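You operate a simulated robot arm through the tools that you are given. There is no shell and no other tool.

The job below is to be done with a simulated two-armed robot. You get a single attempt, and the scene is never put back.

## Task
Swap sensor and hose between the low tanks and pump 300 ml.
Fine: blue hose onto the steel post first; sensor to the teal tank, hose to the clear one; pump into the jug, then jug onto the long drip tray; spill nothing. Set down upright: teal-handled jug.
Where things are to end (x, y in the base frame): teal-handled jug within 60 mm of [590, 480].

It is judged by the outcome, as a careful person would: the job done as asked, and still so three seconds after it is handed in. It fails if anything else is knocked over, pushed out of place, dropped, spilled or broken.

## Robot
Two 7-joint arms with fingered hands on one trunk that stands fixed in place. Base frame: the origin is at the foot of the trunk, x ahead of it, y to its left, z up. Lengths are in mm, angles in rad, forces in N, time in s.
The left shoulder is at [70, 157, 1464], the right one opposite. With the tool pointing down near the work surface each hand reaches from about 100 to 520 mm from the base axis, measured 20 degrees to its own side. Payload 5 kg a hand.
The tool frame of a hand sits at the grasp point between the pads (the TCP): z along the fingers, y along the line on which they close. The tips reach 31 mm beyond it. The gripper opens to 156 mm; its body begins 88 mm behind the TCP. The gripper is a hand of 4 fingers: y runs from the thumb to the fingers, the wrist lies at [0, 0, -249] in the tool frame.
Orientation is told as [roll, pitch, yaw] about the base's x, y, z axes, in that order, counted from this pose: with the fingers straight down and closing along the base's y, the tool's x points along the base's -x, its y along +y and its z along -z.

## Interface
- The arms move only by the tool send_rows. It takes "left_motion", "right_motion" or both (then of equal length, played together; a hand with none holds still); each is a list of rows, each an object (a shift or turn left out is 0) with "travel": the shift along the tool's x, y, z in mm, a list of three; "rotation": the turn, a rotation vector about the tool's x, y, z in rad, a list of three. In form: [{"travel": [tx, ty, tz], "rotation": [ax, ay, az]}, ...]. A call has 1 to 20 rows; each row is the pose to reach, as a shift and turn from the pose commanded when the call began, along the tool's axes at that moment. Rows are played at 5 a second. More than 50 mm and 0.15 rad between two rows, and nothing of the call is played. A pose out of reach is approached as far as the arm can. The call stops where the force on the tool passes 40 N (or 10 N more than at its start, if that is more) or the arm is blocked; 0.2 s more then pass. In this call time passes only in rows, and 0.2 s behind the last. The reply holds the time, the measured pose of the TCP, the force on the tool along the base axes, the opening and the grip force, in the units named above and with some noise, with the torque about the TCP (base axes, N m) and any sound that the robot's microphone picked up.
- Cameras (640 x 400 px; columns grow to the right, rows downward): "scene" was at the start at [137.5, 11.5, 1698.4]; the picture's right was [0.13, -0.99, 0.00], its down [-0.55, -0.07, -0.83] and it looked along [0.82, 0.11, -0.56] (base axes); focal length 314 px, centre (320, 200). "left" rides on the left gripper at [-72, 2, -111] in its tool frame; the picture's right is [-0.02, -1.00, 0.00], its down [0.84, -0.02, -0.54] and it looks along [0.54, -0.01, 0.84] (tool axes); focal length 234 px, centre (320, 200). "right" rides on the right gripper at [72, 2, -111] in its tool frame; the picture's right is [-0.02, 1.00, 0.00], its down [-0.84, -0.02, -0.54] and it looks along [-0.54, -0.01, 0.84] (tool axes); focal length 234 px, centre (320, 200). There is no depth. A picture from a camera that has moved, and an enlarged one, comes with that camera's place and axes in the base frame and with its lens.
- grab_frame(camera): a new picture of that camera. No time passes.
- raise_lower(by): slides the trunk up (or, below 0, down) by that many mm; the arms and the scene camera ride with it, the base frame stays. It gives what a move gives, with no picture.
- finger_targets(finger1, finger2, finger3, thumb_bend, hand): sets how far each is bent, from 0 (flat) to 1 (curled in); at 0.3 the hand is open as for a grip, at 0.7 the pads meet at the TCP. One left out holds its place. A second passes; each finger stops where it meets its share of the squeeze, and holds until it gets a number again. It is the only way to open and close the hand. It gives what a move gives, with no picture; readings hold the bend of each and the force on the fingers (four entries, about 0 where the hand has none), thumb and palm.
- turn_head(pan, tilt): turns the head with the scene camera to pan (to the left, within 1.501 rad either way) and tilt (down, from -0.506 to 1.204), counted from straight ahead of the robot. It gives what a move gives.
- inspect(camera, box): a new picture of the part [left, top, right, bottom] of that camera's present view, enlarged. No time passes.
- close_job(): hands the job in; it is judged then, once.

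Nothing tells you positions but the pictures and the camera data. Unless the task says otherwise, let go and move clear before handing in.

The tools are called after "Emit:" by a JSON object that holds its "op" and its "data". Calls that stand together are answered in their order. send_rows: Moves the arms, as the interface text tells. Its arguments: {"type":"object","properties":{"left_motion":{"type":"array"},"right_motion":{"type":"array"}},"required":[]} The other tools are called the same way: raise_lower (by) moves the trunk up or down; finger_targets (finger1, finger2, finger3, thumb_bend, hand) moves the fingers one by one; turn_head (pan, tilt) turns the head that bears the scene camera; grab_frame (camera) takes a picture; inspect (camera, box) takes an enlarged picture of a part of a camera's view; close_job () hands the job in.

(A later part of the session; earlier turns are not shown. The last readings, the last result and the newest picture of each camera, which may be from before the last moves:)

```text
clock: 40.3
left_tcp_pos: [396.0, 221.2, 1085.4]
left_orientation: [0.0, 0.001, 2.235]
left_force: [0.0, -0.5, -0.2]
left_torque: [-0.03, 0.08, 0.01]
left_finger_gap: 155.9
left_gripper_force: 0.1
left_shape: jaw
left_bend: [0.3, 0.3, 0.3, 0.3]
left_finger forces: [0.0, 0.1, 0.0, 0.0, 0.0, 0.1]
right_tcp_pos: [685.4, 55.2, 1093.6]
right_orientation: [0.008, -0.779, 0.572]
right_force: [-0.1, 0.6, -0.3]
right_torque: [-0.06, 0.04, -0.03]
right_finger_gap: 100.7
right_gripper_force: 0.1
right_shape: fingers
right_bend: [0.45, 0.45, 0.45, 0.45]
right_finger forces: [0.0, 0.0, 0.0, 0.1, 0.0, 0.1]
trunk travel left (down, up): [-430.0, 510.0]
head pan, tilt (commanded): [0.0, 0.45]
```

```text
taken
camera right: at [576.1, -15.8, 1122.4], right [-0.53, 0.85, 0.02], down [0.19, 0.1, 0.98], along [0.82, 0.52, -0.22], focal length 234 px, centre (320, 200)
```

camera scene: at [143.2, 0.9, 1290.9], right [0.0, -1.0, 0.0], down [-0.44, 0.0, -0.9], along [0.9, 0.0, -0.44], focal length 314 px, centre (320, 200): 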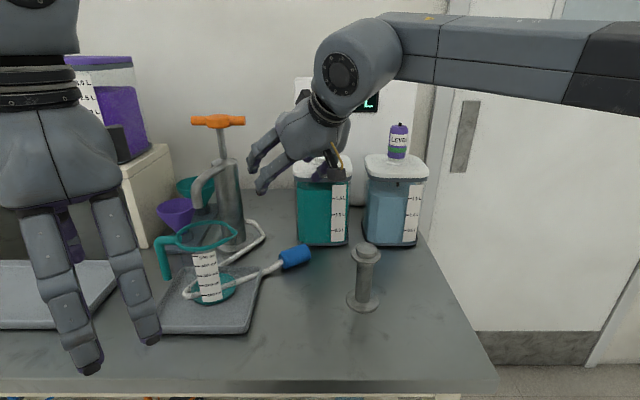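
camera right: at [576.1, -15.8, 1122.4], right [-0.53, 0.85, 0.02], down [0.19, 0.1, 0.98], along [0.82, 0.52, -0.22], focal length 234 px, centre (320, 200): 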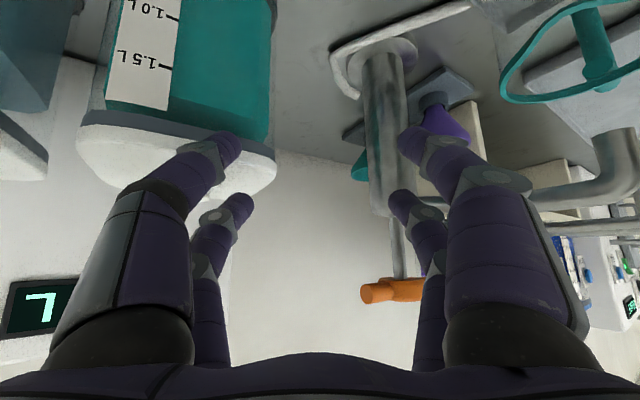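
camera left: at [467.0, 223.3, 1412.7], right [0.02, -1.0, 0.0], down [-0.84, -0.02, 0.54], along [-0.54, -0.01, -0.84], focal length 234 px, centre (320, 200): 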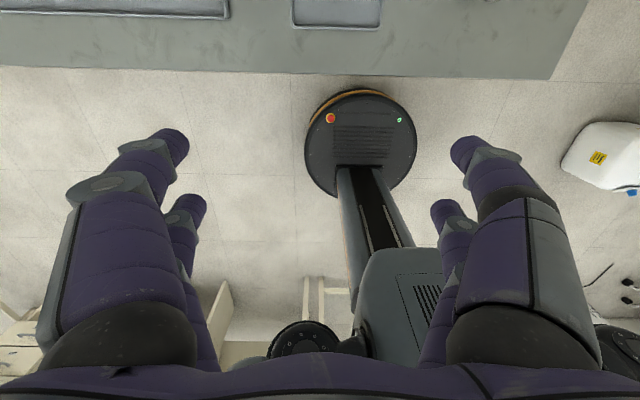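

The hand is above the plug. I'll narrow the finger gap to ~70 mm, trim the yaw for post clearance, and descend partway to check alignment.

Emit:
{"op": "finger_targets", "data": {"hand": "right", "finger1": 0.52, "finger2": 0.52, "finger3": 0.52, "thumb_bend": 0.52}}

Emit:
{"op": "send_rows", "data": {"right_motion": [{"travel": [22, 0, 23], "rotation": [0.02, 0, 0.02]}, {"travel": [44, 0, 46], "rotation": [0.045, 0, 0.045]}, {"travel": [66, 0, 69], "rotation": [0.07, 0, 0.071]}, {"travel": [86, -2, 89], "rotation": [0.07, 0, 0.071]}]}}

Emit:
{"op": "grab_frame", "data": {"camera": "scene"}}

Emit:
{"op": "grab_frame", "data": {"camera": "right"}}

```text
clock: 41.3
left_tcp_pos: [397.1, 220.9, 1086.9]
left_orientation: [-0.002, 0.0, 2.234]
left_force: [0.1, 0.5, 0.2]
left_torque: [0.0, 0.01, -0.04]
left_finger_gap: 155.8
left_gripper_force: 0.1
left_shape: jaw
left_bend: [0.3, 0.3, 0.3, 0.3]
left_finger forces: [0.0, 0.1, 0.0, 0.0, 0.0, 0.0]
right_tcp_pos: [682.5, 54.8, 1096.3]
right_orientation: [0.008, -0.782, 0.575]
right_force: [-0.1, 0.7, 0.5]
right_torque: [-0.02, -0.04, 0.02]
right_finger_gap: 73.5
right_gripper_force: 0.1
right_shape: fingers
right_bend: [0.52, 0.52, 0.52, 0.52]
right_finger forces: [0.0, 0.0, 0.1, 0.0, 0.0, 0.0]
trunk travel left (down, up): [-430.0, 510.0]
head pan, tilt (commanded): [0.0, 0.45]
```

```text
clock: 41.9
left_tcp_pos: [394.5, 219.8, 1086.4]
left_orientation: [0.001, 0.0, 2.236]
left_force: [-0.2, -0.1, -0.8]
left_torque: [-0.07, 0.04, -0.03]
left_finger_gap: 156.0
left_gripper_force: 0.2
left_shape: jaw
left_bend: [0.3, 0.3, 0.3, 0.3]
left_finger forces: [0.1, 0.0, 0.1, 0.1, 0.0, 0.0]
right_tcp_pos: [687.3, 57.9, 1063.6]
right_orientation: [0.007, -0.82, 0.529]
right_force: [-4.8, -1.3, 12.4]
right_torque: [-0.31, -0.64, -0.19]
right_finger_gap: 73.5
right_gripper_force: 7.1
right_shape: fingers
right_bend: [0.52, 0.52, 0.52, 0.52]
right_finger forces: [0.0, 0.0, 14.4, 0.0, 0.0, 0.0]
trunk travel left (down, up): [-430.0, 510.0]
head pan, tilt (commanded): [0.0, 0.45]
stopped in row 2 (right hand): the force on the tool passed its limit at 52 N (the readings are from after the stop); the commanded pose is now the measured one
```

```text
taken
camera scene: at [140.9, -0.1, 1291.3], right [0.0, -1.0, 0.0], down [-0.43, 0.0, -0.9], along [0.9, 0.0, -0.43], focal length 314 px, centre (320, 200)
```

scene: 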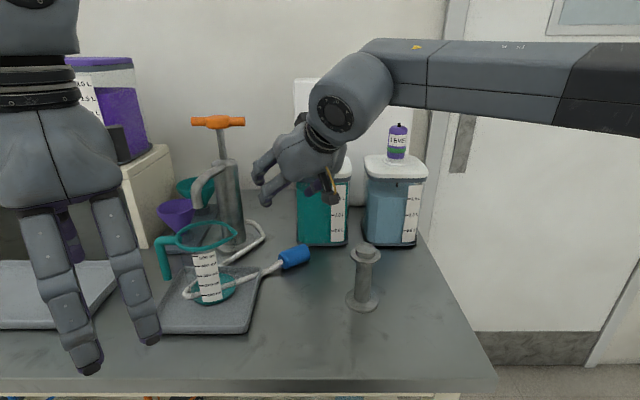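

```text
taken
camera right: at [573.9, -8.7, 1087.8], right [-0.5, 0.87, 0.02], down [0.16, 0.07, 0.98], along [0.85, 0.49, -0.17], focal length 234 px, centre (320, 200)
```

right: 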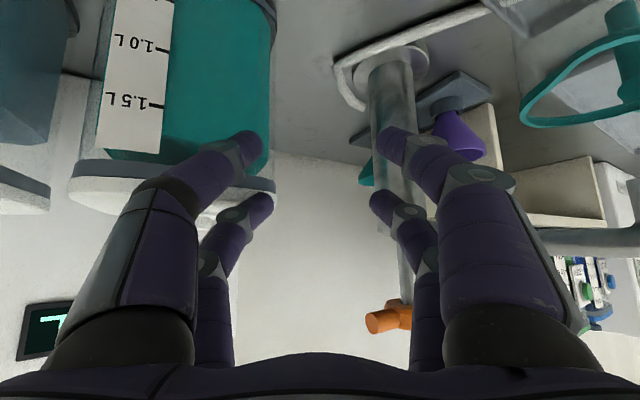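

The upper finger brushed the teal tank's lid edge. I'll lift back up, check the tank, and curl the upper finger pair out of the way so only the lower pair descends.

Emit:
{"op": "send_rows", "data": {"right_motion": [{"travel": [-20, 0, -22]}, {"travel": [-28, 0, -30]}]}}

Emit:
{"op": "finger_targets", "data": {"hand": "right", "finger2": 1.0, "finger3": 1.0}}

Emit:
{"op": "grab_frame", "data": {"camera": "right"}}

Emit:
{"op": "inspect", "data": {"camera": "scene", "box": [230, 120, 430, 270]}}

```text
clock: 42.5
left_tcp_pos: [395.5, 221.4, 1085.9]
left_orientation: [0.001, 0.001, 2.234]
left_force: [-0.2, 0.0, 0.2]
left_torque: [0.01, 0.02, 0.03]
left_finger_gap: 155.8
left_gripper_force: 0.1
left_shape: jaw
left_bend: [0.3, 0.3, 0.3, 0.3]
left_finger forces: [0.0, 0.0, 0.0, 0.0, 0.1, 0.0]
right_tcp_pos: [685.0, 55.4, 1100.2]
right_orientation: [0.007, -0.812, 0.53]
right_force: [0.5, -0.1, 0.3]
right_torque: [-0.01, -0.04, -0.01]
right_finger_gap: 73.2
right_gripper_force: 0.0
right_shape: fingers
right_bend: [0.52, 0.52, 0.52, 0.52]
right_finger forces: [0.0, 0.0, 0.0, 0.0, 0.0, 0.0]
trunk travel left (down, up): [-430.0, 510.0]
head pan, tilt (commanded): [0.0, 0.45]
```

```text
clock: 43.5
left_tcp_pos: [396.5, 220.7, 1086.8]
left_orientation: [0.0, -0.001, 2.233]
left_force: [-0.4, 0.1, 0.4]
left_torque: [0.03, 0.01, -0.02]
left_finger_gap: 156.0
left_gripper_force: 0.2
left_shape: jaw
left_bend: [0.3, 0.3, 0.3, 0.3]
left_finger forces: [0.0, 0.1, 0.0, 0.0, 0.0, 0.0]
right_tcp_pos: [684.1, 54.1, 1100.2]
right_orientation: [0.008, -0.812, 0.53]
right_force: [-0.1, -0.3, 0.1]
right_torque: [0.0, -0.03, -0.01]
right_finger_gap: 73.7
right_gripper_force: 0.1
right_shape: fingers
right_bend: [0.52, 0.73, 0.73, 0.52]
right_finger forces: [0.0, 0.1, 0.0, 0.1, 0.0, 0.0]
trunk travel left (down, up): [-430.0, 510.0]
head pan, tilt (commanded): [0.0, 0.45]
```

```text
taken
camera right: at [571.6, -10.7, 1125.5], right [-0.49, 0.87, 0.02], down [0.17, 0.07, 0.98], along [0.85, 0.49, -0.18], focal length 234 px, centre (320, 200)
```

right: 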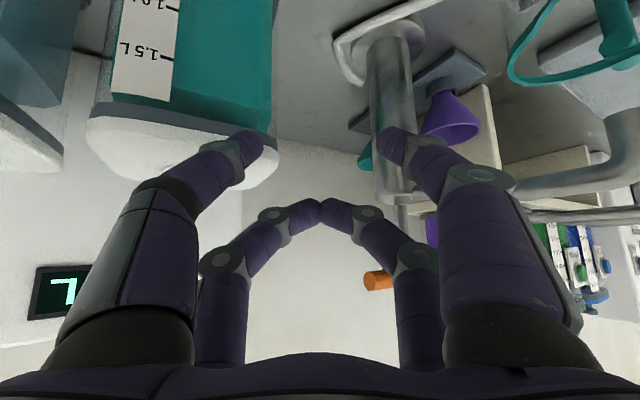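

```text
2.67 times, centred on (330, 195) of scene
camera zoom: at [141.7, -0.1, 1291.3], right [0.0, -1.0, 0.0], down [-0.44, 0.0, -0.9], along [0.9, 0.0, -0.44], focal length 837 px, centre (293, 213)
```

zoom: 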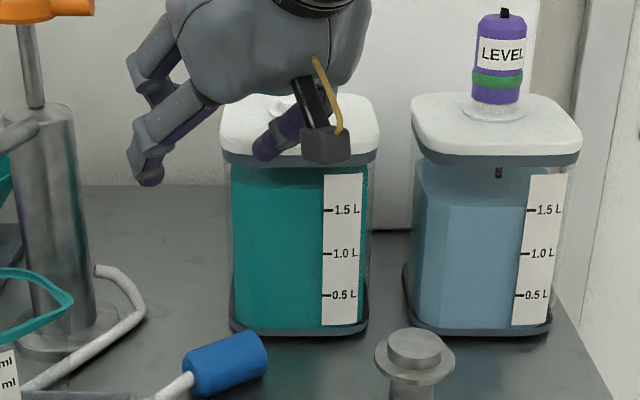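

The tank is unmoved and only the lower pair is now extended. Descending straight down to z≈960.

Emit:
{"op": "send_rows", "data": {"right_motion": [{"travel": [20, 0, 19]}, {"travel": [41, 0, 39]}, {"travel": [61, 0, 58]}, {"travel": [81, 0, 77]}, {"travel": [100, 0, 95]}]}}

Emit:
{"op": "grab_frame", "data": {"camera": "right"}}

Emit:
{"op": "inspect", "data": {"camera": "scene", "box": [230, 180, 390, 300]}}

```text
clock: 44.7
left_tcp_pos: [396.2, 219.9, 1086.4]
left_orientation: [0.001, 0.0, 2.235]
left_force: [-0.2, -0.5, 0.1]
left_torque: [0.02, 0.01, 0.03]
left_finger_gap: 155.9
left_gripper_force: 0.1
left_shape: jaw
left_bend: [0.3, 0.3, 0.3, 0.3]
left_finger forces: [0.0, 0.0, 0.0, 0.1, 0.1, 0.1]
right_tcp_pos: [683.5, 54.9, 962.0]
right_orientation: [0.006, -0.816, 0.529]
right_force: [0.4, -0.6, 1.1]
right_torque: [0.0, -0.04, -0.02]
right_finger_gap: 73.4
right_gripper_force: 0.0
right_shape: fingers
right_bend: [0.52, 0.73, 0.73, 0.52]
right_finger forces: [0.0, 0.0, 0.1, 0.0, 0.0, 0.0]
trunk travel left (down, up): [-430.0, 510.0]
head pan, tilt (commanded): [0.0, 0.45]
```

```text
taken
camera right: at [571.3, -10.9, 986.3], right [-0.5, 0.87, 0.02], down [0.17, 0.07, 0.98], along [0.85, 0.49, -0.18], focal length 234 px, centre (320, 200)
```

right: 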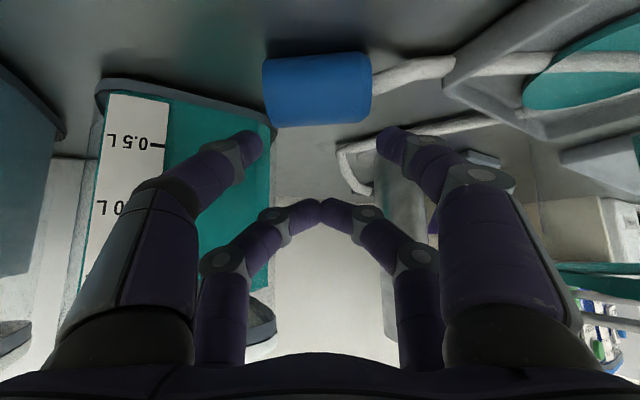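

```text
3.33 times, centred on (310, 240) of scene
camera zoom: at [142.1, -0.2, 1291.2], right [0.0, -1.0, 0.0], down [-0.44, 0.0, -0.9], along [0.9, 0.0, -0.44], focal length 1046 px, centre (353, 67)
```

zoom: 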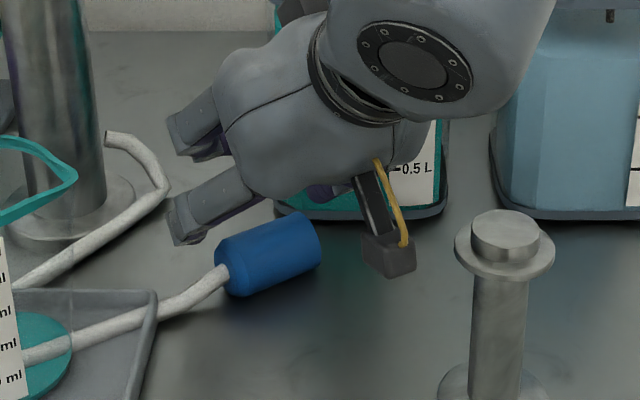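

The plug is centred between the lower fingers and aligned with the closing line. Final descent of ~33 mm.

Emit:
{"op": "send_rows", "data": {"right_motion": [{"travel": [9, 0, 7]}, {"travel": [17, 0, 14]}, {"travel": [26, 0, 20]}]}}

Emit:
{"op": "grab_frame", "data": {"camera": "right"}}

Emit:
{"op": "inspect", "data": {"camera": "scene", "box": [230, 180, 390, 300]}}

```text
clock: 45.5
left_tcp_pos: [396.1, 221.9, 1085.8]
left_orientation: [-0.001, 0.0, 2.234]
left_force: [-0.1, -0.6, -0.1]
left_torque: [0.01, 0.04, 0.01]
left_finger_gap: 156.0
left_gripper_force: 0.0
left_shape: jaw
left_bend: [0.3, 0.3, 0.3, 0.3]
left_finger forces: [0.0, 0.1, 0.0, 0.0, 0.0, 0.1]
right_tcp_pos: [681.3, 56.1, 930.0]
right_orientation: [0.008, -0.813, 0.528]
right_force: [-0.3, 0.2, 0.1]
right_torque: [0.01, -0.02, 0.02]
right_finger_gap: 73.8
right_gripper_force: 0.1
right_shape: fingers
right_bend: [0.52, 0.73, 0.73, 0.52]
right_finger forces: [0.0, 0.0, 0.2, 0.0, 0.0, 0.1]
trunk travel left (down, up): [-430.0, 510.0]
head pan, tilt (commanded): [0.0, 0.45]
```

```text
taken
camera right: at [568.8, -11.2, 954.1], right [-0.49, 0.87, 0.02], down [0.17, 0.07, 0.98], along [0.85, 0.49, -0.18], focal length 234 px, centre (320, 200)
```

right: 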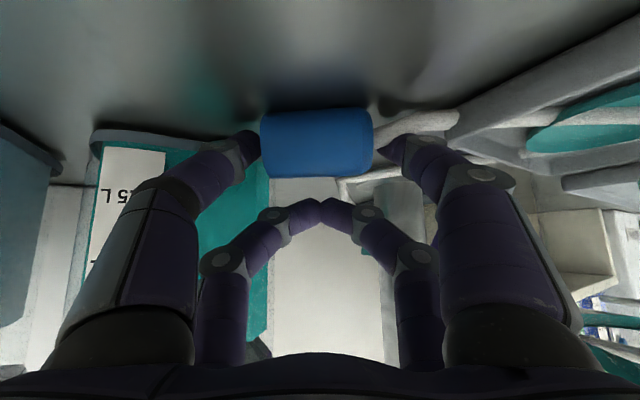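

```text
3.33 times, centred on (310, 240) of scene
camera zoom: at [141.8, -0.1, 1291.3], right [0.0, -1.0, 0.0], down [-0.44, 0.0, -0.9], along [0.9, 0.0, -0.44], focal length 1046 px, centre (353, 67)
```

zoom: 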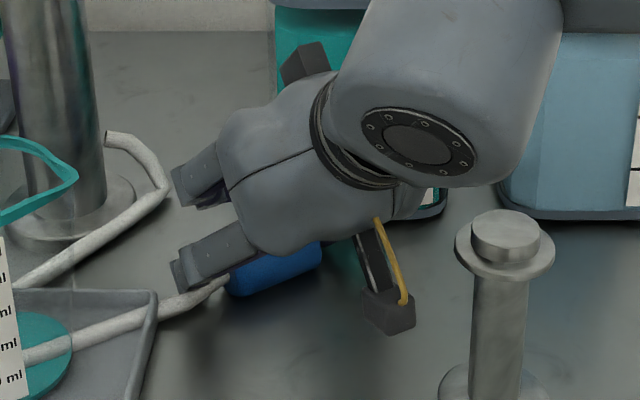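

Perfectly straddled. Closing the lower pair on the plug's ends.

Emit:
{"op": "finger_targets", "data": {"hand": "right", "finger1": 0.62, "thumb_bend": 0.62}}

Emit:
{"op": "grab_frame", "data": {"camera": "right"}}

```text
clock: 46.5
left_tcp_pos: [394.8, 220.0, 1086.1]
left_orientation: [0.001, -0.001, 2.234]
left_force: [-0.6, -0.6, 0.5]
left_torque: [-0.02, 0.01, 0.01]
left_finger_gap: 156.0
left_gripper_force: 0.2
left_shape: jaw
left_bend: [0.3, 0.3, 0.3, 0.3]
left_finger forces: [0.0, 0.0, 0.1, 0.0, 0.1, 0.0]
right_tcp_pos: [680.4, 55.8, 929.8]
right_orientation: [0.007, -0.813, 0.529]
right_force: [0.0, 0.5, 0.5]
right_torque: [0.01, -0.03, -0.05]
right_finger_gap: 57.5
right_gripper_force: 7.1
right_shape: fingers
right_bend: [0.55, 0.73, 0.73, 0.59]
right_finger forces: [7.2, 0.0, 0.0, 0.0, 7.3, 0.1]
trunk travel left (down, up): [-430.0, 510.0]
head pan, tilt (commanded): [0.0, 0.45]
```

```text
taken
camera right: at [568.6, -11.2, 954.3], right [-0.49, 0.87, 0.02], down [0.17, 0.07, 0.98], along [0.85, 0.49, -0.18], focal length 234 px, centre (320, 200)
```

right: 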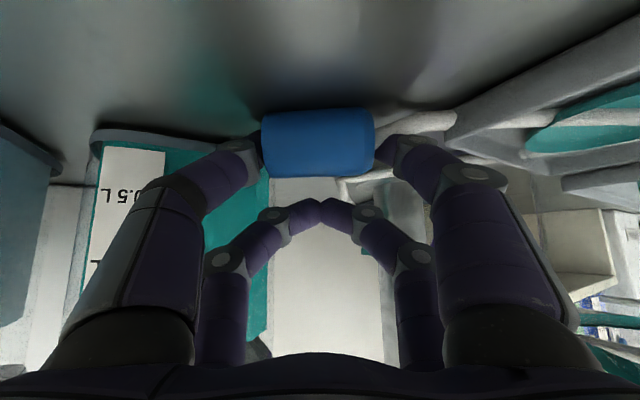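

The plug is gripped by its ends with balanced force (7 N each). Lifting 25 mm and checking.

Emit:
{"op": "send_rows", "data": {"right_motion": [{"travel": [-4, 0, -4]}, {"travel": [-9, 0, -8]}, {"travel": [-14, 0, -13]}, {"travel": [-18, 0, -17]}]}}

Emit:
{"op": "grab_frame", "data": {"camera": "right"}}

```text
clock: 47.5
left_tcp_pos: [395.0, 222.1, 1087.3]
left_orientation: [0.0, -0.002, 2.235]
left_force: [0.0, 0.0, -0.3]
left_torque: [0.03, 0.0, 0.01]
left_finger_gap: 156.0
left_gripper_force: 0.0
left_shape: jaw
left_bend: [0.3, 0.3, 0.3, 0.3]
left_finger forces: [0.1, 0.1, 0.0, 0.0, 0.0, 0.0]
right_tcp_pos: [680.8, 56.6, 956.3]
right_orientation: [0.007, -0.813, 0.53]
right_force: [-0.4, 0.7, -1.2]
right_torque: [-0.02, 0.01, 0.0]
right_finger_gap: 57.8
right_gripper_force: 7.2
right_shape: fingers
right_bend: [0.55, 0.73, 0.73, 0.59]
right_finger forces: [7.3, 0.0, 0.0, 0.1, 7.3, 0.1]
trunk travel left (down, up): [-430.0, 510.0]
head pan, tilt (commanded): [0.0, 0.45]
```

```text
taken
camera right: at [569.0, -9.7, 980.3], right [-0.5, 0.87, 0.02], down [0.17, 0.07, 0.98], along [0.85, 0.49, -0.18], focal length 234 px, centre (320, 200)
```

right: 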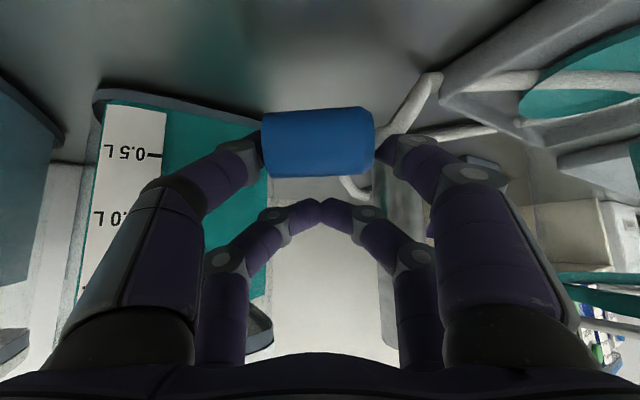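

The plug is held steadily. I'll carry it back at low height to open bench space near (500, 45).

Emit:
{"op": "send_rows", "data": {"right_motion": [{"travel": [12.2, 9.2, -12.9]}, {"travel": [24.4, 18.5, -25.8]}, {"travel": [36.6, 27.7, -38.7]}, {"travel": [48.8, 37, -51.6]}, {"travel": [61, 46.2, -64.5]}, {"travel": [73.2, 55.4, -77.4]}, {"travel": [85.4, 64.7, -90.3]}, {"travel": [97.6, 73.9, -103.2]}, {"travel": [109.8, 83.2, -116.1]}]}}

Emit:
{"op": "grab_frame", "data": {"camera": "right"}}

Emit:
{"op": "grab_frame", "data": {"camera": "scene"}}

```text
clock: 49.5
left_tcp_pos: [397.2, 220.2, 1086.7]
left_orientation: [0.0, 0.0, 2.234]
left_force: [0.0, 0.6, -0.7]
left_torque: [-0.03, -0.01, 0.03]
left_finger_gap: 156.0
left_gripper_force: 0.0
left_shape: jaw
left_bend: [0.3, 0.3, 0.3, 0.3]
left_finger forces: [0.0, 0.0, 0.0, 0.0, 0.1, 0.0]
right_tcp_pos: [501.7, 44.2, 957.4]
right_orientation: [0.007, -0.813, 0.529]
right_force: [-0.9, 0.1, -0.8]
right_torque: [-0.02, 0.0, 0.01]
right_finger_gap: 57.3
right_gripper_force: 6.6
right_shape: fingers
right_bend: [0.55, 0.73, 0.73, 0.59]
right_finger forces: [7.2, 0.0, 0.0, 0.0, 7.1, 0.1]
trunk travel left (down, up): [-430.0, 510.0]
head pan, tilt (commanded): [0.0, 0.45]
```

```text
taken
camera right: at [389.0, -21.7, 981.2], right [-0.49, 0.87, 0.02], down [0.17, 0.07, 0.98], along [0.85, 0.49, -0.18], focal length 234 px, centre (320, 200)
```

right: 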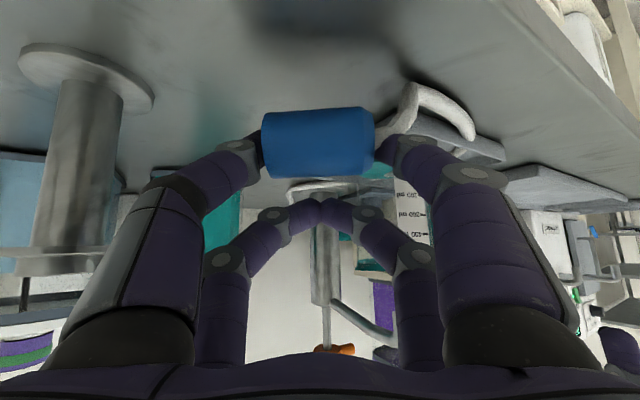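

```text
taken
camera scene: at [140.9, 0.1, 1291.3], right [0.0, -1.0, 0.0], down [-0.43, 0.0, -0.9], along [0.9, 0.0, -0.43], focal length 314 px, centre (320, 200)
```

scene: 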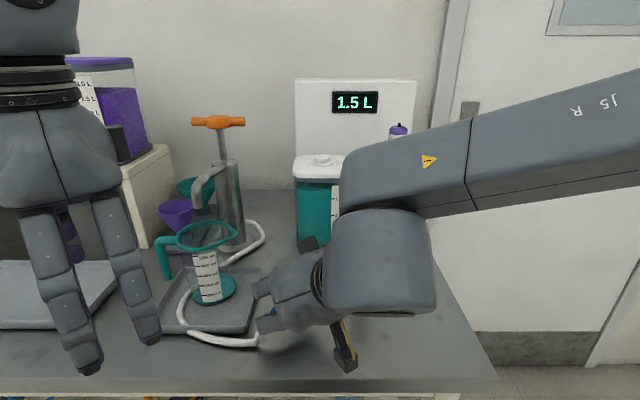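

Now I'll set the plug down gently on the open bench and release it.

Emit:
{"op": "send_rows", "data": {"right_motion": [{"travel": [6, 0, 6]}, {"travel": [12, 0, 11]}, {"travel": [16, 0, 15]}, {"travel": [19, 0, 18]}]}}

Emit:
{"op": "finger_targets", "data": {"hand": "right", "finger1": 0.5, "thumb_bend": 0.53}}

Emit:
{"op": "grab_frame", "data": {"camera": "right"}}

```text
clock: 50.5
left_tcp_pos: [395.1, 222.0, 1086.1]
left_orientation: [0.0, 0.0, 2.235]
left_force: [0.0, 0.0, -1.4]
left_torque: [0.0, 0.04, -0.01]
left_finger_gap: 155.9
left_gripper_force: 0.1
left_shape: jaw
left_bend: [0.3, 0.3, 0.3, 0.3]
left_finger forces: [0.0, 0.0, 0.0, 0.1, 0.0, 0.1]
right_tcp_pos: [502.3, 44.0, 931.4]
right_orientation: [0.007, -0.814, 0.53]
right_force: [0.7, 0.7, -1.1]
right_torque: [0.03, 0.01, 0.01]
right_finger_gap: 57.3
right_gripper_force: 7.6
right_shape: fingers
right_bend: [0.55, 0.73, 0.73, 0.59]
right_finger forces: [7.2, 0.0, 0.0, 0.0, 7.3, 0.1]
trunk travel left (down, up): [-430.0, 510.0]
head pan, tilt (commanded): [0.0, 0.45]
```

```text
clock: 51.5
left_tcp_pos: [395.7, 220.4, 1085.8]
left_orientation: [0.002, 0.0, 2.234]
left_force: [-0.1, 0.2, 0.6]
left_torque: [0.03, -0.01, 0.02]
left_finger_gap: 155.7
left_gripper_force: 0.0
left_shape: jaw
left_bend: [0.3, 0.3, 0.3, 0.3]
left_finger forces: [0.0, 0.0, 0.0, 0.0, 0.0, 0.0]
right_tcp_pos: [500.7, 44.1, 931.3]
right_orientation: [0.007, -0.814, 0.53]
right_force: [-0.1, 0.2, -0.4]
right_torque: [0.01, -0.01, 0.02]
right_finger_gap: 74.3
right_gripper_force: 0.1
right_shape: fingers
right_bend: [0.5, 0.73, 0.73, 0.53]
right_finger forces: [0.1, 0.0, 0.1, 0.0, 0.0, 0.0]
trunk travel left (down, up): [-430.0, 510.0]
head pan, tilt (commanded): [0.0, 0.45]
```

```text
taken
camera right: at [389.6, -21.9, 954.8], right [-0.49, 0.87, 0.02], down [0.17, 0.07, 0.98], along [0.85, 0.49, -0.18], focal length 234 px, centre (320, 200)
```

right: 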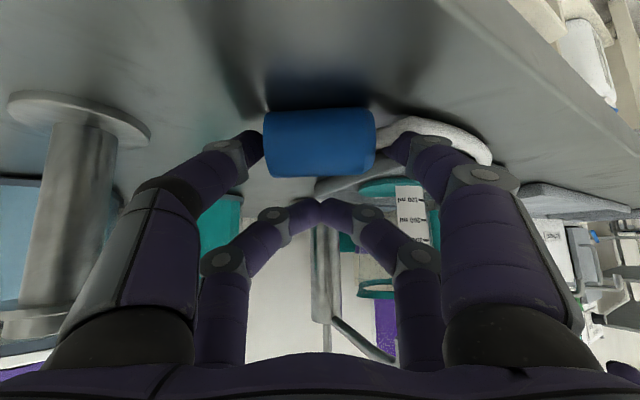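

Released cleanly. I'll raise the right hand straight up and then move it off to the right.

Emit:
{"op": "send_rows", "data": {"right_motion": [{"travel": [-15, 0, -14]}, {"travel": [-36, 0, -34]}, {"travel": [-65, 0, -62]}, {"travel": [-95, 0, -90]}, {"travel": [-110, -38, -115]}, {"travel": [-110, -85, -120]}, {"travel": [-110, -132, -125]}, {"travel": [-110, -179, -130]}, {"travel": [-110, -226, -135]}]}}

Emit:
{"op": "grab_frame", "data": {"camera": "scene"}}

Emit:
{"op": "inspect", "data": {"camera": "scene", "box": [180, 280, 380, 400]}}

```text
clock: 53.5
left_tcp_pos: [397.0, 218.7, 1086.4]
left_orientation: [0.001, -0.002, 2.234]
left_force: [-0.3, -0.8, -0.7]
left_torque: [0.0, 0.01, 0.01]
left_finger_gap: 155.7
left_gripper_force: 0.0
left_shape: jaw
left_bend: [0.3, 0.3, 0.3, 0.3]
left_finger forces: [0.0, 0.0, 0.0, 0.1, 0.0, 0.0]
right_tcp_pos: [603.1, -165.4, 1104.9]
right_orientation: [0.01, -0.814, 0.529]
right_force: [1.0, 0.4, 0.0]
right_torque: [0.0, 0.02, 0.03]
right_finger_gap: 74.4
right_gripper_force: 0.1
right_shape: fingers
right_bend: [0.5, 0.73, 0.73, 0.53]
right_finger forces: [0.1, 0.0, 0.0, 0.0, 0.0, 0.0]
trunk travel left (down, up): [-430.0, 510.0]
head pan, tilt (commanded): [0.0, 0.45]
```

```text
taken
camera scene: at [142.0, -1.5, 1291.2], right [0.0, -1.0, 0.0], down [-0.44, 0.0, -0.9], along [0.9, 0.0, -0.44], focal length 314 px, centre (320, 200)
```

scene: 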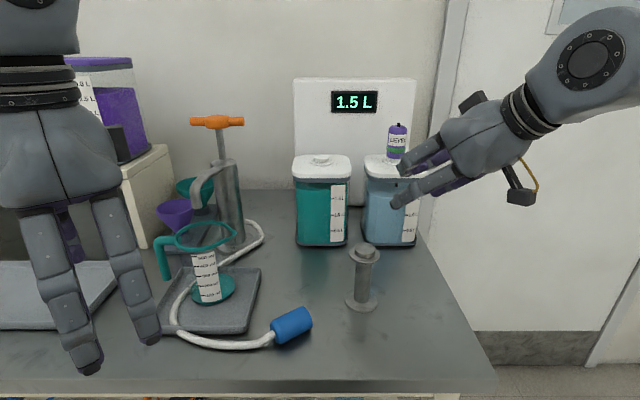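

```text
3.20 times, centred on (280, 340) of scene
camera zoom: at [142.0, -1.5, 1291.2], right [0.0, -1.0, 0.0], down [-0.44, 0.0, -0.9], along [0.9, 0.0, -0.44], focal length 1004 px, centre (448, -248)
```

zoom: 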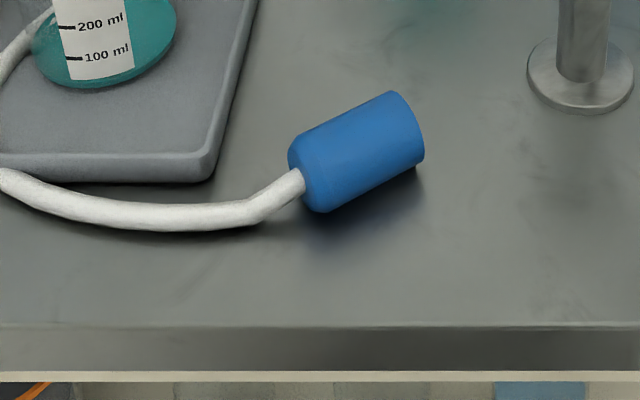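

The plug lies at (500, 43) with its open end at azimuth ≈ −57°. Now the left hand, already yawed ~128°, will go over it pointing straight down.

Emit:
{"op": "finger_targets", "data": {"hand": "left", "finger1": 0.46, "finger2": 0.46, "finger3": 0.46, "thumb_bend": 0.46}}

Emit:
{"op": "send_rows", "data": {"left_motion": [{"travel": [41, 5.4, 0], "rotation": [0, 0, 0.019]}, {"travel": [81, 10.8, 10], "rotation": [0, 0, 0.038]}, {"travel": [122, 16.3, 25], "rotation": [0, 0, 0.058]}, {"travel": [163, 21.7, 45], "rotation": [0, 0, 0.077]}, {"travel": [203.5, 27.1, 65], "rotation": [0, 0, 0.096]}]}}

Emit:
{"op": "grab_frame", "data": {"camera": "scene"}}

Emit:
{"op": "grab_frame", "data": {"camera": "left"}}

```text
clock: 54.5
left_tcp_pos: [395.8, 220.7, 1086.9]
left_orientation: [0.0, 0.001, 2.235]
left_force: [-0.3, 0.2, 0.1]
left_torque: [0.01, 0.02, 0.02]
left_finger_gap: 97.6
left_gripper_force: 0.0
left_shape: fingers
left_bend: [0.46, 0.46, 0.46, 0.46]
left_finger forces: [0.1, 0.0, 0.0, 0.0, 0.0, 0.0]
right_tcp_pos: [600.9, -164.1, 1105.7]
right_orientation: [0.007, -0.811, 0.527]
right_force: [-0.4, 0.2, -0.5]
right_torque: [0.02, 0.02, -0.02]
right_finger_gap: 74.6
right_gripper_force: 0.2
right_shape: fingers
right_bend: [0.5, 0.73, 0.73, 0.53]
right_finger forces: [0.0, 0.0, 0.1, 0.0, 0.0, 0.0]
trunk travel left (down, up): [-430.0, 510.0]
head pan, tilt (commanded): [0.0, 0.45]
```

```text
clock: 55.7
left_tcp_pos: [502.7, 44.2, 1019.1]
left_orientation: [0.001, -0.001, 2.141]
left_force: [1.2, 0.0, 1.6]
left_torque: [0.06, 0.06, 0.0]
left_finger_gap: 97.3
left_gripper_force: 0.0
left_shape: fingers
left_bend: [0.46, 0.46, 0.46, 0.46]
left_finger forces: [0.0, 0.1, 0.0, 0.1, 0.1, 0.0]
right_tcp_pos: [604.7, -163.6, 1103.4]
right_orientation: [0.01, -0.813, 0.528]
right_force: [1.3, -0.1, -0.6]
right_torque: [0.03, 0.03, 0.03]
right_finger_gap: 74.6
right_gripper_force: 0.1
right_shape: fingers
right_bend: [0.5, 0.73, 0.73, 0.53]
right_finger forces: [0.0, 0.1, 0.0, 0.0, 0.1, 0.1]
trunk travel left (down, up): [-430.0, 510.0]
head pan, tilt (commanded): [0.0, 0.45]
```

```text
taken
camera scene: at [144.0, -0.5, 1290.9], right [0.0, -1.0, 0.0], down [-0.44, 0.0, -0.9], along [0.9, 0.0, -0.44], focal length 314 px, centre (320, 200)
```

scene: 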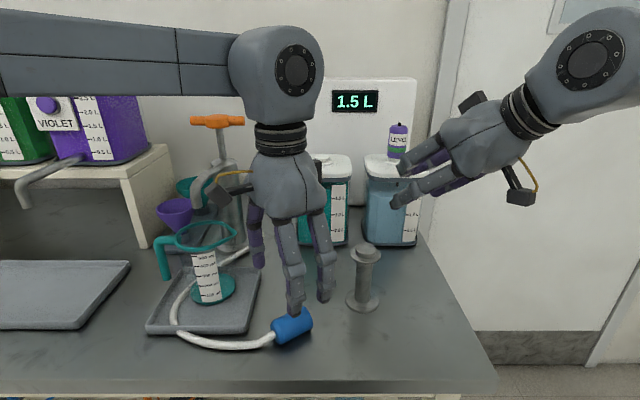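

```text
taken
camera left: at [462.4, 105.0, 1128.8], right [0.83, 0.56, 0.0], down [0.47, -0.7, 0.54], along [0.3, -0.45, -0.84], focal length 234 px, centre (320, 200)
```

left: 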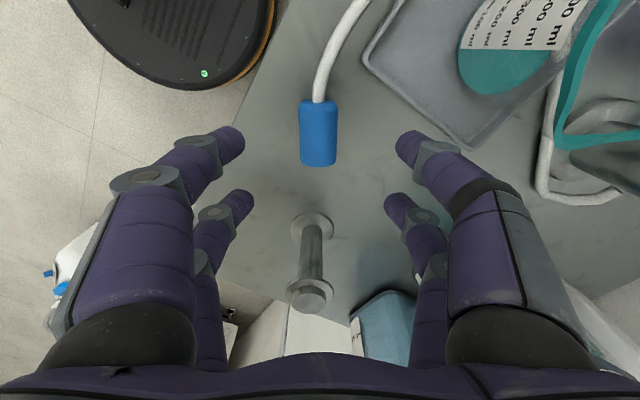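

The plug is centred and parallel to the left hand. Descending to grip height.

Emit:
{"op": "send_rows", "data": {"left_motion": [{"travel": [-1, 1, 28]}, {"travel": [-1, 1, 56]}, {"travel": [-1, 1, 84]}, {"travel": [-1, 1, 103]}]}}

Emit:
{"op": "grab_frame", "data": {"camera": "left"}}

Emit:
{"op": "inspect", "data": {"camera": "scene", "box": [220, 250, 380, 350]}}

```text
clock: 56.7
left_tcp_pos: [498.8, 46.1, 917.9]
left_orientation: [-0.001, 0.002, 2.139]
left_force: [1.2, -1.8, 5.5]
left_torque: [-0.16, 0.23, 0.1]
left_finger_gap: 97.6
left_gripper_force: 2.2
left_shape: fingers
left_bend: [0.46, 0.46, 0.46, 0.46]
left_finger forces: [3.7, 1.4, 0.1, 0.0, 0.1, 0.1]
right_tcp_pos: [601.8, -163.3, 1105.4]
right_orientation: [0.008, -0.813, 0.532]
right_force: [-0.6, 0.6, 0.2]
right_torque: [0.03, 0.0, 0.03]
right_finger_gap: 74.7
right_gripper_force: 0.0
right_shape: fingers
right_bend: [0.5, 0.73, 0.73, 0.53]
right_finger forces: [0.0, 0.0, 0.0, 0.1, 0.0, 0.1]
trunk travel left (down, up): [-430.0, 510.0]
head pan, tilt (commanded): [0.0, 0.45]
```

```text
taken
camera left: at [458.7, 106.6, 1029.1], right [0.83, 0.56, 0.0], down [0.47, -0.69, 0.55], along [0.31, -0.45, -0.84], focal length 234 px, centre (320, 200)
```

left: 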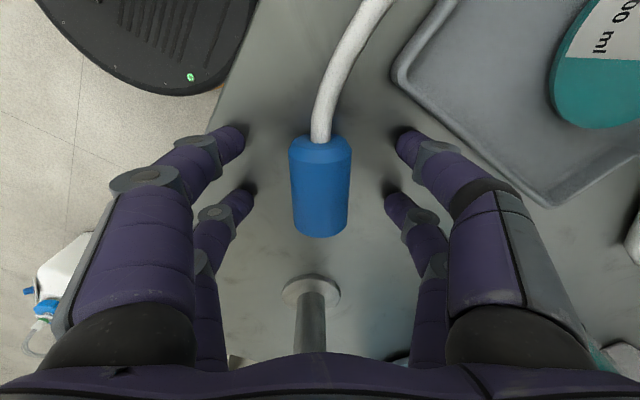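

```text
4.00 times, centred on (300, 300) of scene
camera zoom: at [141.1, 0.0, 1291.6], right [0.0, -1.0, 0.0], down [-0.43, 0.0, -0.9], along [0.9, 0.0, -0.43], focal length 1255 px, centre (400, -200)
```

zoom: 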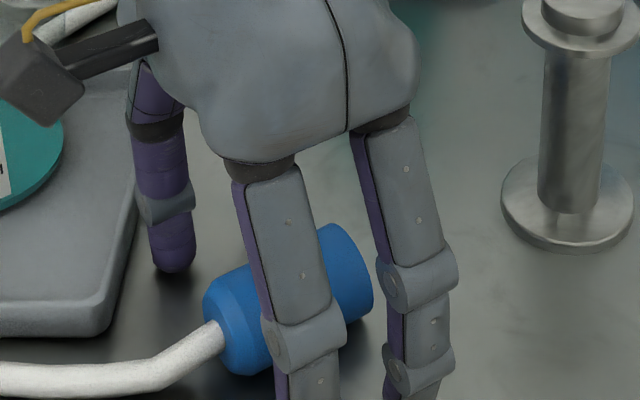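

Fingertips lightly touch the bench; I'll lift 3 mm and close on the plug's sides.

Emit:
{"op": "send_rows", "data": {"left_motion": [{"travel": [0, 0, -4]}]}}

Emit:
{"op": "finger_targets", "data": {"hand": "left", "finger1": 0.75, "finger2": 0.75, "finger3": 0.75, "thumb_bend": 0.75}}

Emit:
{"op": "grab_frame", "data": {"camera": "left"}}

```text
clock: 57.1
left_tcp_pos: [498.7, 44.8, 921.9]
left_orientation: [0.0, 0.001, 2.14]
left_force: [-0.9, 0.1, -0.1]
left_torque: [-0.03, -0.02, 0.02]
left_finger_gap: 97.2
left_gripper_force: 0.0
left_shape: fingers
left_bend: [0.46, 0.46, 0.46, 0.46]
left_finger forces: [0.0, 0.1, 0.1, 0.0, 0.0, 0.0]
right_tcp_pos: [601.9, -164.2, 1105.6]
right_orientation: [0.009, -0.812, 0.529]
right_force: [0.8, -0.5, -0.5]
right_torque: [0.03, 0.0, -0.01]
right_finger_gap: 74.7
right_gripper_force: 0.1
right_shape: fingers
right_bend: [0.5, 0.73, 0.73, 0.53]
right_finger forces: [0.1, 0.0, 0.1, 0.0, 0.0, 0.0]
trunk travel left (down, up): [-430.0, 510.0]
head pan, tilt (commanded): [0.0, 0.45]
```

```text
clock: 58.1
left_tcp_pos: [499.8, 45.8, 922.4]
left_orientation: [0.001, 0.001, 2.138]
left_force: [0.7, 0.0, 2.0]
left_torque: [-0.02, 0.04, 0.0]
left_finger_gap: 33.5
left_gripper_force: 21.1
left_shape: fingers
left_bend: [0.58, 0.59, 0.64, 0.68]
left_finger forces: [10.6, 10.4, 7.7, 0.0, 14.5, 0.1]
right_tcp_pos: [602.9, -164.3, 1104.6]
right_orientation: [0.006, -0.814, 0.529]
right_force: [-0.6, -0.1, 0.4]
right_torque: [0.01, -0.02, -0.03]
right_finger_gap: 74.7
right_gripper_force: 0.0
right_shape: fingers
right_bend: [0.5, 0.73, 0.73, 0.53]
right_finger forces: [0.0, 0.0, 0.1, 0.1, 0.0, 0.0]
trunk travel left (down, up): [-430.0, 510.0]
head pan, tilt (commanded): [0.0, 0.45]
```

```text
taken
camera left: at [459.0, 106.0, 1032.5], right [0.83, 0.56, 0.0], down [0.47, -0.7, 0.54], along [0.3, -0.45, -0.84], focal length 234 px, centre (320, 200)
```

left: 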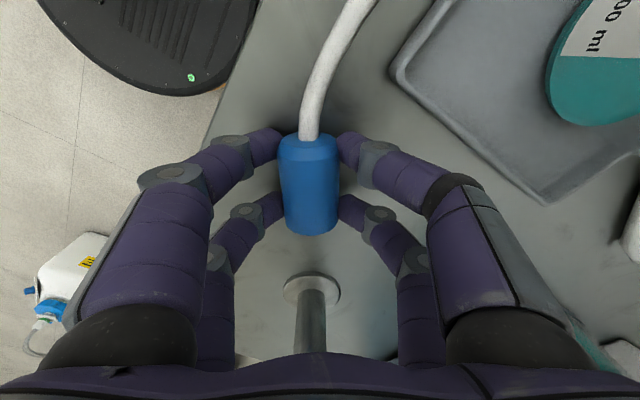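

A solid four-finger grip on the plug's sides. Lifting it and then yawing the hand back toward natural orientation.

Emit:
{"op": "send_rows", "data": {"left_motion": [{"travel": [0, 0, -20]}, {"travel": [0, 0, -50]}, {"travel": [0, 0, -80]}, {"travel": [0, 0, -110]}, {"travel": [0, 0, -140]}, {"travel": [0, 0, -160]}]}}

Emit:
{"op": "grab_frame", "data": {"camera": "left"}}

Emit:
{"op": "grab_frame", "data": {"camera": "scene"}}

```text
clock: 59.5
left_tcp_pos: [497.6, 45.9, 1083.8]
left_orientation: [0.0, -0.002, 2.138]
left_force: [0.3, -0.4, -1.5]
left_torque: [0.0, 0.01, -0.02]
left_finger_gap: 33.8
left_gripper_force: 21.4
left_shape: fingers
left_bend: [0.58, 0.59, 0.64, 0.68]
left_finger forces: [10.7, 10.5, 7.0, 0.0, 14.0, 0.0]
right_tcp_pos: [601.8, -163.6, 1106.0]
right_orientation: [0.006, -0.812, 0.529]
right_force: [-0.3, -0.2, -0.1]
right_torque: [0.01, 0.0, 0.0]
right_finger_gap: 74.8
right_gripper_force: 0.0
right_shape: fingers
right_bend: [0.5, 0.73, 0.73, 0.53]
right_finger forces: [0.0, 0.0, 0.0, 0.1, 0.0, 0.0]
trunk travel left (down, up): [-430.0, 510.0]
head pan, tilt (commanded): [0.0, 0.45]
```

```text
taken
camera left: at [457.3, 106.1, 1194.2], right [0.83, 0.56, 0.0], down [0.47, -0.7, 0.54], along [0.3, -0.45, -0.84], focal length 234 px, centre (320, 200)
```

left: 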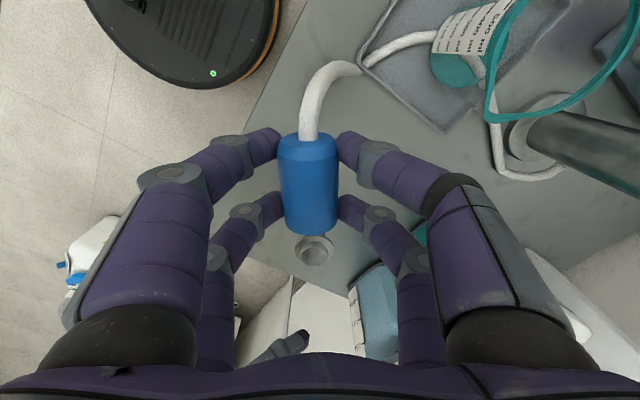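

```text
taken
camera scene: at [141.9, -0.2, 1291.2], right [0.0, -1.0, 0.0], down [-0.44, 0.0, -0.9], along [0.9, 0.0, -0.44], focal length 314 px, centre (320, 200)
```

scene: 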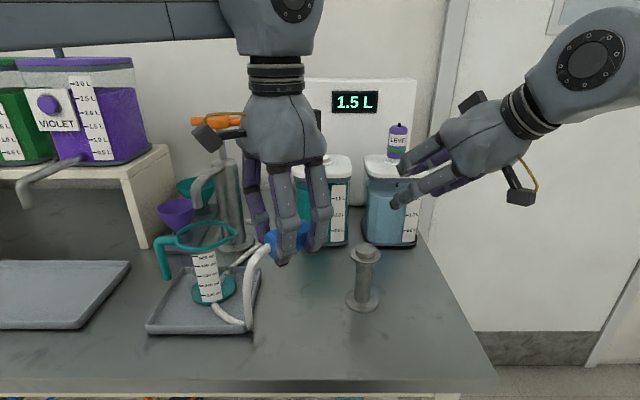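

Plug secure. Rotating the left hand's yaw back by ~2.49 rad.

Emit:
{"op": "send_rows", "data": {"left_motion": [{"rotation": [0, 0, 0.1465]}, {"rotation": [0, 0, 0.293]}, {"rotation": [0, 0, 0.4395]}, {"rotation": [0, 0, 0.586]}, {"rotation": [0, 0, 0.7325]}, {"rotation": [0, 0, 0.879]}, {"rotation": [0, 0, 1.0255]}, {"rotation": [0, 0, 1.172]}, {"rotation": [0, 0, 1.3185]}, {"rotation": [0, 0, 1.465]}, {"rotation": [0, 0, 1.6115]}, {"rotation": [0, 0, 1.758]}, {"rotation": [0, 0, 1.9045]}, {"rotation": [0, 0, 2.051]}, {"rotation": [0, 0, 2.1975]}, {"rotation": [0, 0, 2.344]}, {"rotation": [0, 0, 2.49]}]}}

Emit:
{"op": "grab_frame", "data": {"camera": "left"}}

Emit:
{"op": "grab_frame", "data": {"camera": "scene"}}

```text
clock: 63.1
left_tcp_pos: [497.4, 43.3, 1082.7]
left_orientation: [-0.001, -0.001, -0.355]
left_force: [-0.7, -0.5, -0.5]
left_torque: [-0.01, -0.01, 0.03]
left_finger_gap: 33.4
left_gripper_force: 21.6
left_shape: fingers
left_bend: [0.58, 0.59, 0.64, 0.68]
left_finger forces: [10.7, 10.5, 7.0, 0.1, 13.9, 0.0]
right_tcp_pos: [601.8, -164.0, 1105.5]
right_orientation: [0.007, -0.813, 0.528]
right_force: [-0.1, 0.7, -0.1]
right_torque: [0.02, -0.01, 0.01]
right_finger_gap: 74.8
right_gripper_force: 0.1
right_shape: fingers
right_bend: [0.5, 0.73, 0.73, 0.53]
right_finger forces: [0.0, 0.0, 0.0, 0.0, 0.0, 0.0]
trunk travel left (down, up): [-430.0, 510.0]
head pan, tilt (commanded): [0.0, 0.45]
```

```text
taken
camera left: at [566.4, 21.0, 1192.7], right [-0.32, -0.95, 0.0], down [-0.79, 0.27, 0.54], along [-0.52, 0.18, -0.84], focal length 234 px, centre (320, 200)
```

left: 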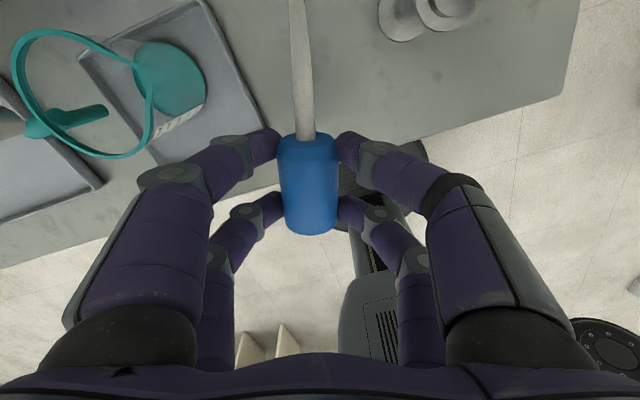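

```text
taken
camera scene: at [141.7, -0.2, 1291.3], right [0.0, -1.0, 0.0], down [-0.44, 0.0, -0.9], along [0.9, 0.0, -0.44], focal length 314 px, centre (320, 200)
```

scene: 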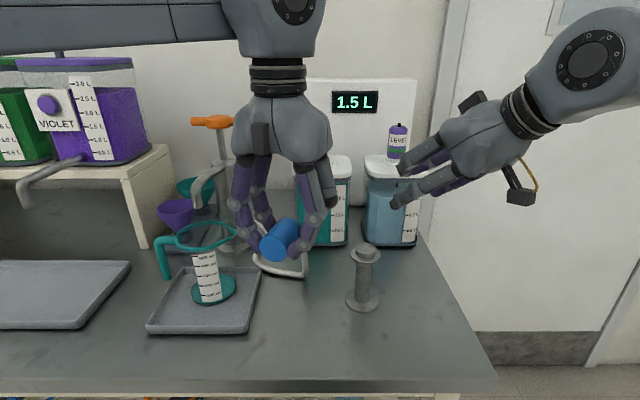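

The plug's open end now faces the robot, so pitching the hand forward will stand it upright. I'll lower the trunk for wrist comfort, then pitch forward.

Emit:
{"op": "raise_lower", "data": {"by": -90}}

Emit:
{"op": "send_rows", "data": {"left_motion": [{"travel": [-4, 0, -6], "rotation": [0, -0.131, 0]}, {"travel": [-8, 0, -12], "rotation": [0, -0.262, 0]}, {"travel": [-12, 0, -18], "rotation": [0, -0.393, 0]}, {"travel": [-16, 0, -24], "rotation": [0, -0.524, 0]}, {"travel": [-20, 0, -30], "rotation": [0, -0.655, 0]}, {"travel": [-24, 0, -36], "rotation": [0, -0.785, 0]}, {"travel": [-28, 0, -42], "rotation": [0, -0.916, 0]}, {"travel": [-32, 0, -48], "rotation": [0, -1.047, 0]}, {"travel": [-36, 0, -54], "rotation": [0, -1.178, 0]}, {"travel": [-40, 0, -60], "rotation": [0, -1.309, 0]}, {"travel": [-44, 0, -66], "rotation": [0, -1.44, 0]}, {"travel": [-48, 0, -72], "rotation": [0, -1.571, 0]}]}}

Emit:
{"op": "grab_frame", "data": {"camera": "left"}}

Emit:
{"op": "grab_frame", "data": {"camera": "scene"}}

```text
clock: 64.3
left_tcp_pos: [498.2, 44.8, 992.3]
left_orientation: [0.001, -0.001, -0.351]
left_force: [-0.6, -0.3, -0.8]
left_torque: [-0.02, -0.02, 0.0]
left_finger_gap: 34.1
left_gripper_force: 21.9
left_shape: fingers
left_bend: [0.58, 0.59, 0.64, 0.68]
left_finger forces: [10.7, 10.4, 7.2, 0.0, 14.0, 0.0]
right_tcp_pos: [602.1, -164.4, 1015.8]
right_orientation: [0.007, -0.814, 0.529]
right_force: [0.4, 0.3, 0.1]
right_torque: [-0.02, 0.01, -0.03]
right_finger_gap: 74.7
right_gripper_force: 0.1
right_shape: fingers
right_bend: [0.5, 0.73, 0.73, 0.53]
right_finger forces: [0.0, 0.1, 0.0, 0.0, 0.0, 0.0]
trunk travel left (down, up): [-340.0, 600.0]
head pan, tilt (commanded): [0.0, 0.45]
```

```text
clock: 66.9
left_tcp_pos: [544.2, 28.1, 1064.9]
left_orientation: [-1.777, -1.567, 1.426]
left_force: [-1.1, 0.6, -0.3]
left_torque: [0.02, 0.04, -0.02]
left_finger_gap: 33.4
left_gripper_force: 20.1
left_shape: fingers
left_bend: [0.58, 0.59, 0.64, 0.68]
left_finger forces: [10.6, 10.2, 6.9, 0.1, 13.8, 0.1]
right_tcp_pos: [603.2, -162.7, 1015.0]
right_orientation: [0.006, -0.815, 0.53]
right_force: [0.3, -0.7, -0.5]
right_torque: [0.01, 0.0, 0.0]
right_finger_gap: 74.9
right_gripper_force: 0.1
right_shape: fingers
right_bend: [0.5, 0.73, 0.73, 0.53]
right_finger forces: [0.1, 0.0, 0.1, 0.0, 0.0, 0.0]
trunk travel left (down, up): [-340.0, 600.0]
head pan, tilt (commanded): [0.0, 0.45]
```

```text
taken
camera left: at [440.0, 68.2, 1135.9], right [-0.34, -0.94, 0.03], down [-0.52, 0.17, -0.84], along [0.78, -0.3, -0.54], focal length 234 px, centre (320, 200)
```

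left: 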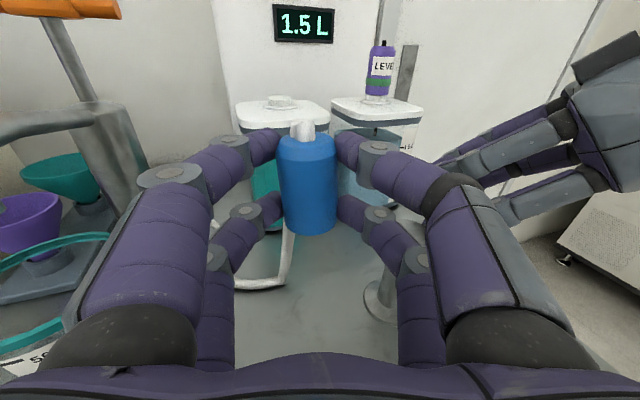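

```text
taken
camera scene: at [142.2, -0.1, 1201.2], right [0.0, -1.0, 0.0], down [-0.44, 0.0, -0.9], along [0.9, 0.0, -0.44], focal length 314 px, centre (320, 200)
```

scene: 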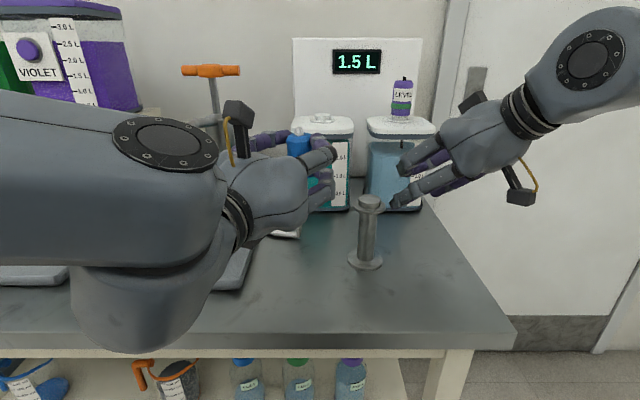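

The plug is now upright in the left hand with the hose on top. I'll move the right hand clear, then bring the plug toward the post.

Emit:
{"op": "send_rows", "data": {"right_motion": [{"travel": [2, -12, -31]}, {"travel": [4, -24, -62]}, {"travel": [6, -36, -94]}, {"travel": [8, -47, -125]}]}}

Emit:
{"op": "send_rows", "data": {"left_motion": [{"travel": [0, -34, 11]}, {"travel": [0, -68, 23]}]}}

Emit:
{"op": "grab_frame", "data": {"camera": "left"}}

Emit:
{"op": "grab_frame", "data": {"camera": "scene"}}

```text
clock: 67.9
left_tcp_pos: [541.9, 26.0, 1065.9]
left_orientation: [1.885, -1.57, -2.238]
left_force: [-0.4, 0.7, -1.1]
left_torque: [0.02, 0.02, 0.0]
left_finger_gap: 33.4
left_gripper_force: 21.0
left_shape: fingers
left_bend: [0.58, 0.59, 0.64, 0.68]
left_finger forces: [10.7, 10.4, 7.0, 0.1, 13.9, 0.1]
right_tcp_pos: [543.1, -252.8, 1096.2]
right_orientation: [0.007, -0.813, 0.529]
right_force: [0.8, -0.8, -0.5]
right_torque: [-0.01, -0.02, 0.0]
right_finger_gap: 74.6
right_gripper_force: 0.1
right_shape: fingers
right_bend: [0.5, 0.73, 0.73, 0.53]
right_finger forces: [0.0, 0.0, 0.1, 0.1, 0.1, 0.0]
trunk travel left (down, up): [-340.0, 600.0]
head pan, tilt (commanded): [0.0, 0.45]
```

```text
clock: 68.5
left_tcp_pos: [542.2, -44.1, 1063.9]
left_orientation: [-0.641, -1.57, 0.29]
left_force: [0.9, -0.2, -1.8]
left_torque: [-0.01, 0.03, -0.02]
left_finger_gap: 33.5
left_gripper_force: 20.8
left_shape: fingers
left_bend: [0.58, 0.59, 0.64, 0.68]
left_finger forces: [10.6, 10.1, 7.0, 0.1, 13.8, 0.0]
right_tcp_pos: [545.4, -252.7, 1095.5]
right_orientation: [0.01, -0.811, 0.531]
right_force: [-0.2, 0.9, 1.0]
right_torque: [0.0, 0.0, -0.03]
right_finger_gap: 74.7
right_gripper_force: 0.1
right_shape: fingers
right_bend: [0.5, 0.73, 0.73, 0.53]
right_finger forces: [0.1, 0.0, 0.0, 0.0, 0.0, 0.0]
trunk travel left (down, up): [-340.0, 600.0]
head pan, tilt (commanded): [0.0, 0.45]
```

```text
taken
camera left: at [438.3, -3.7, 1136.2], right [-0.34, -0.94, 0.03], down [-0.52, 0.17, -0.84], along [0.78, -0.3, -0.55], focal length 234 px, centre (320, 200)
```

left: 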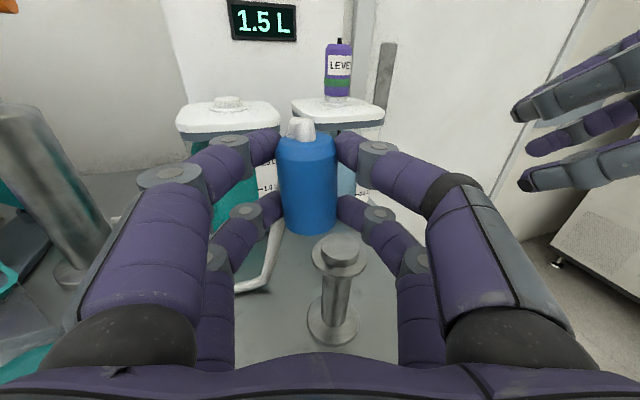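

```text
taken
camera scene: at [143.0, -0.2, 1201.0], right [0.0, -1.0, 0.0], down [-0.44, 0.0, -0.9], along [0.9, 0.0, -0.44], focal length 314 px, centre (320, 200)
```

scene: 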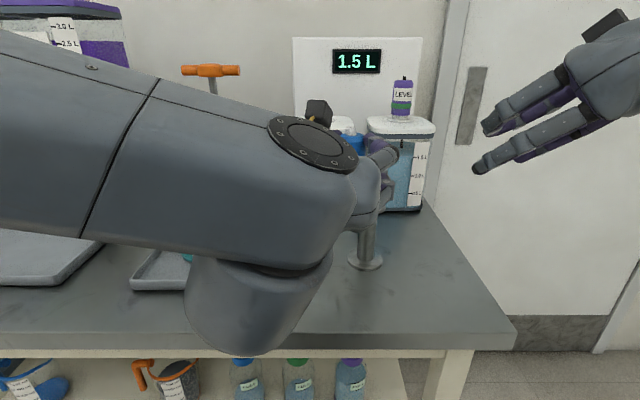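

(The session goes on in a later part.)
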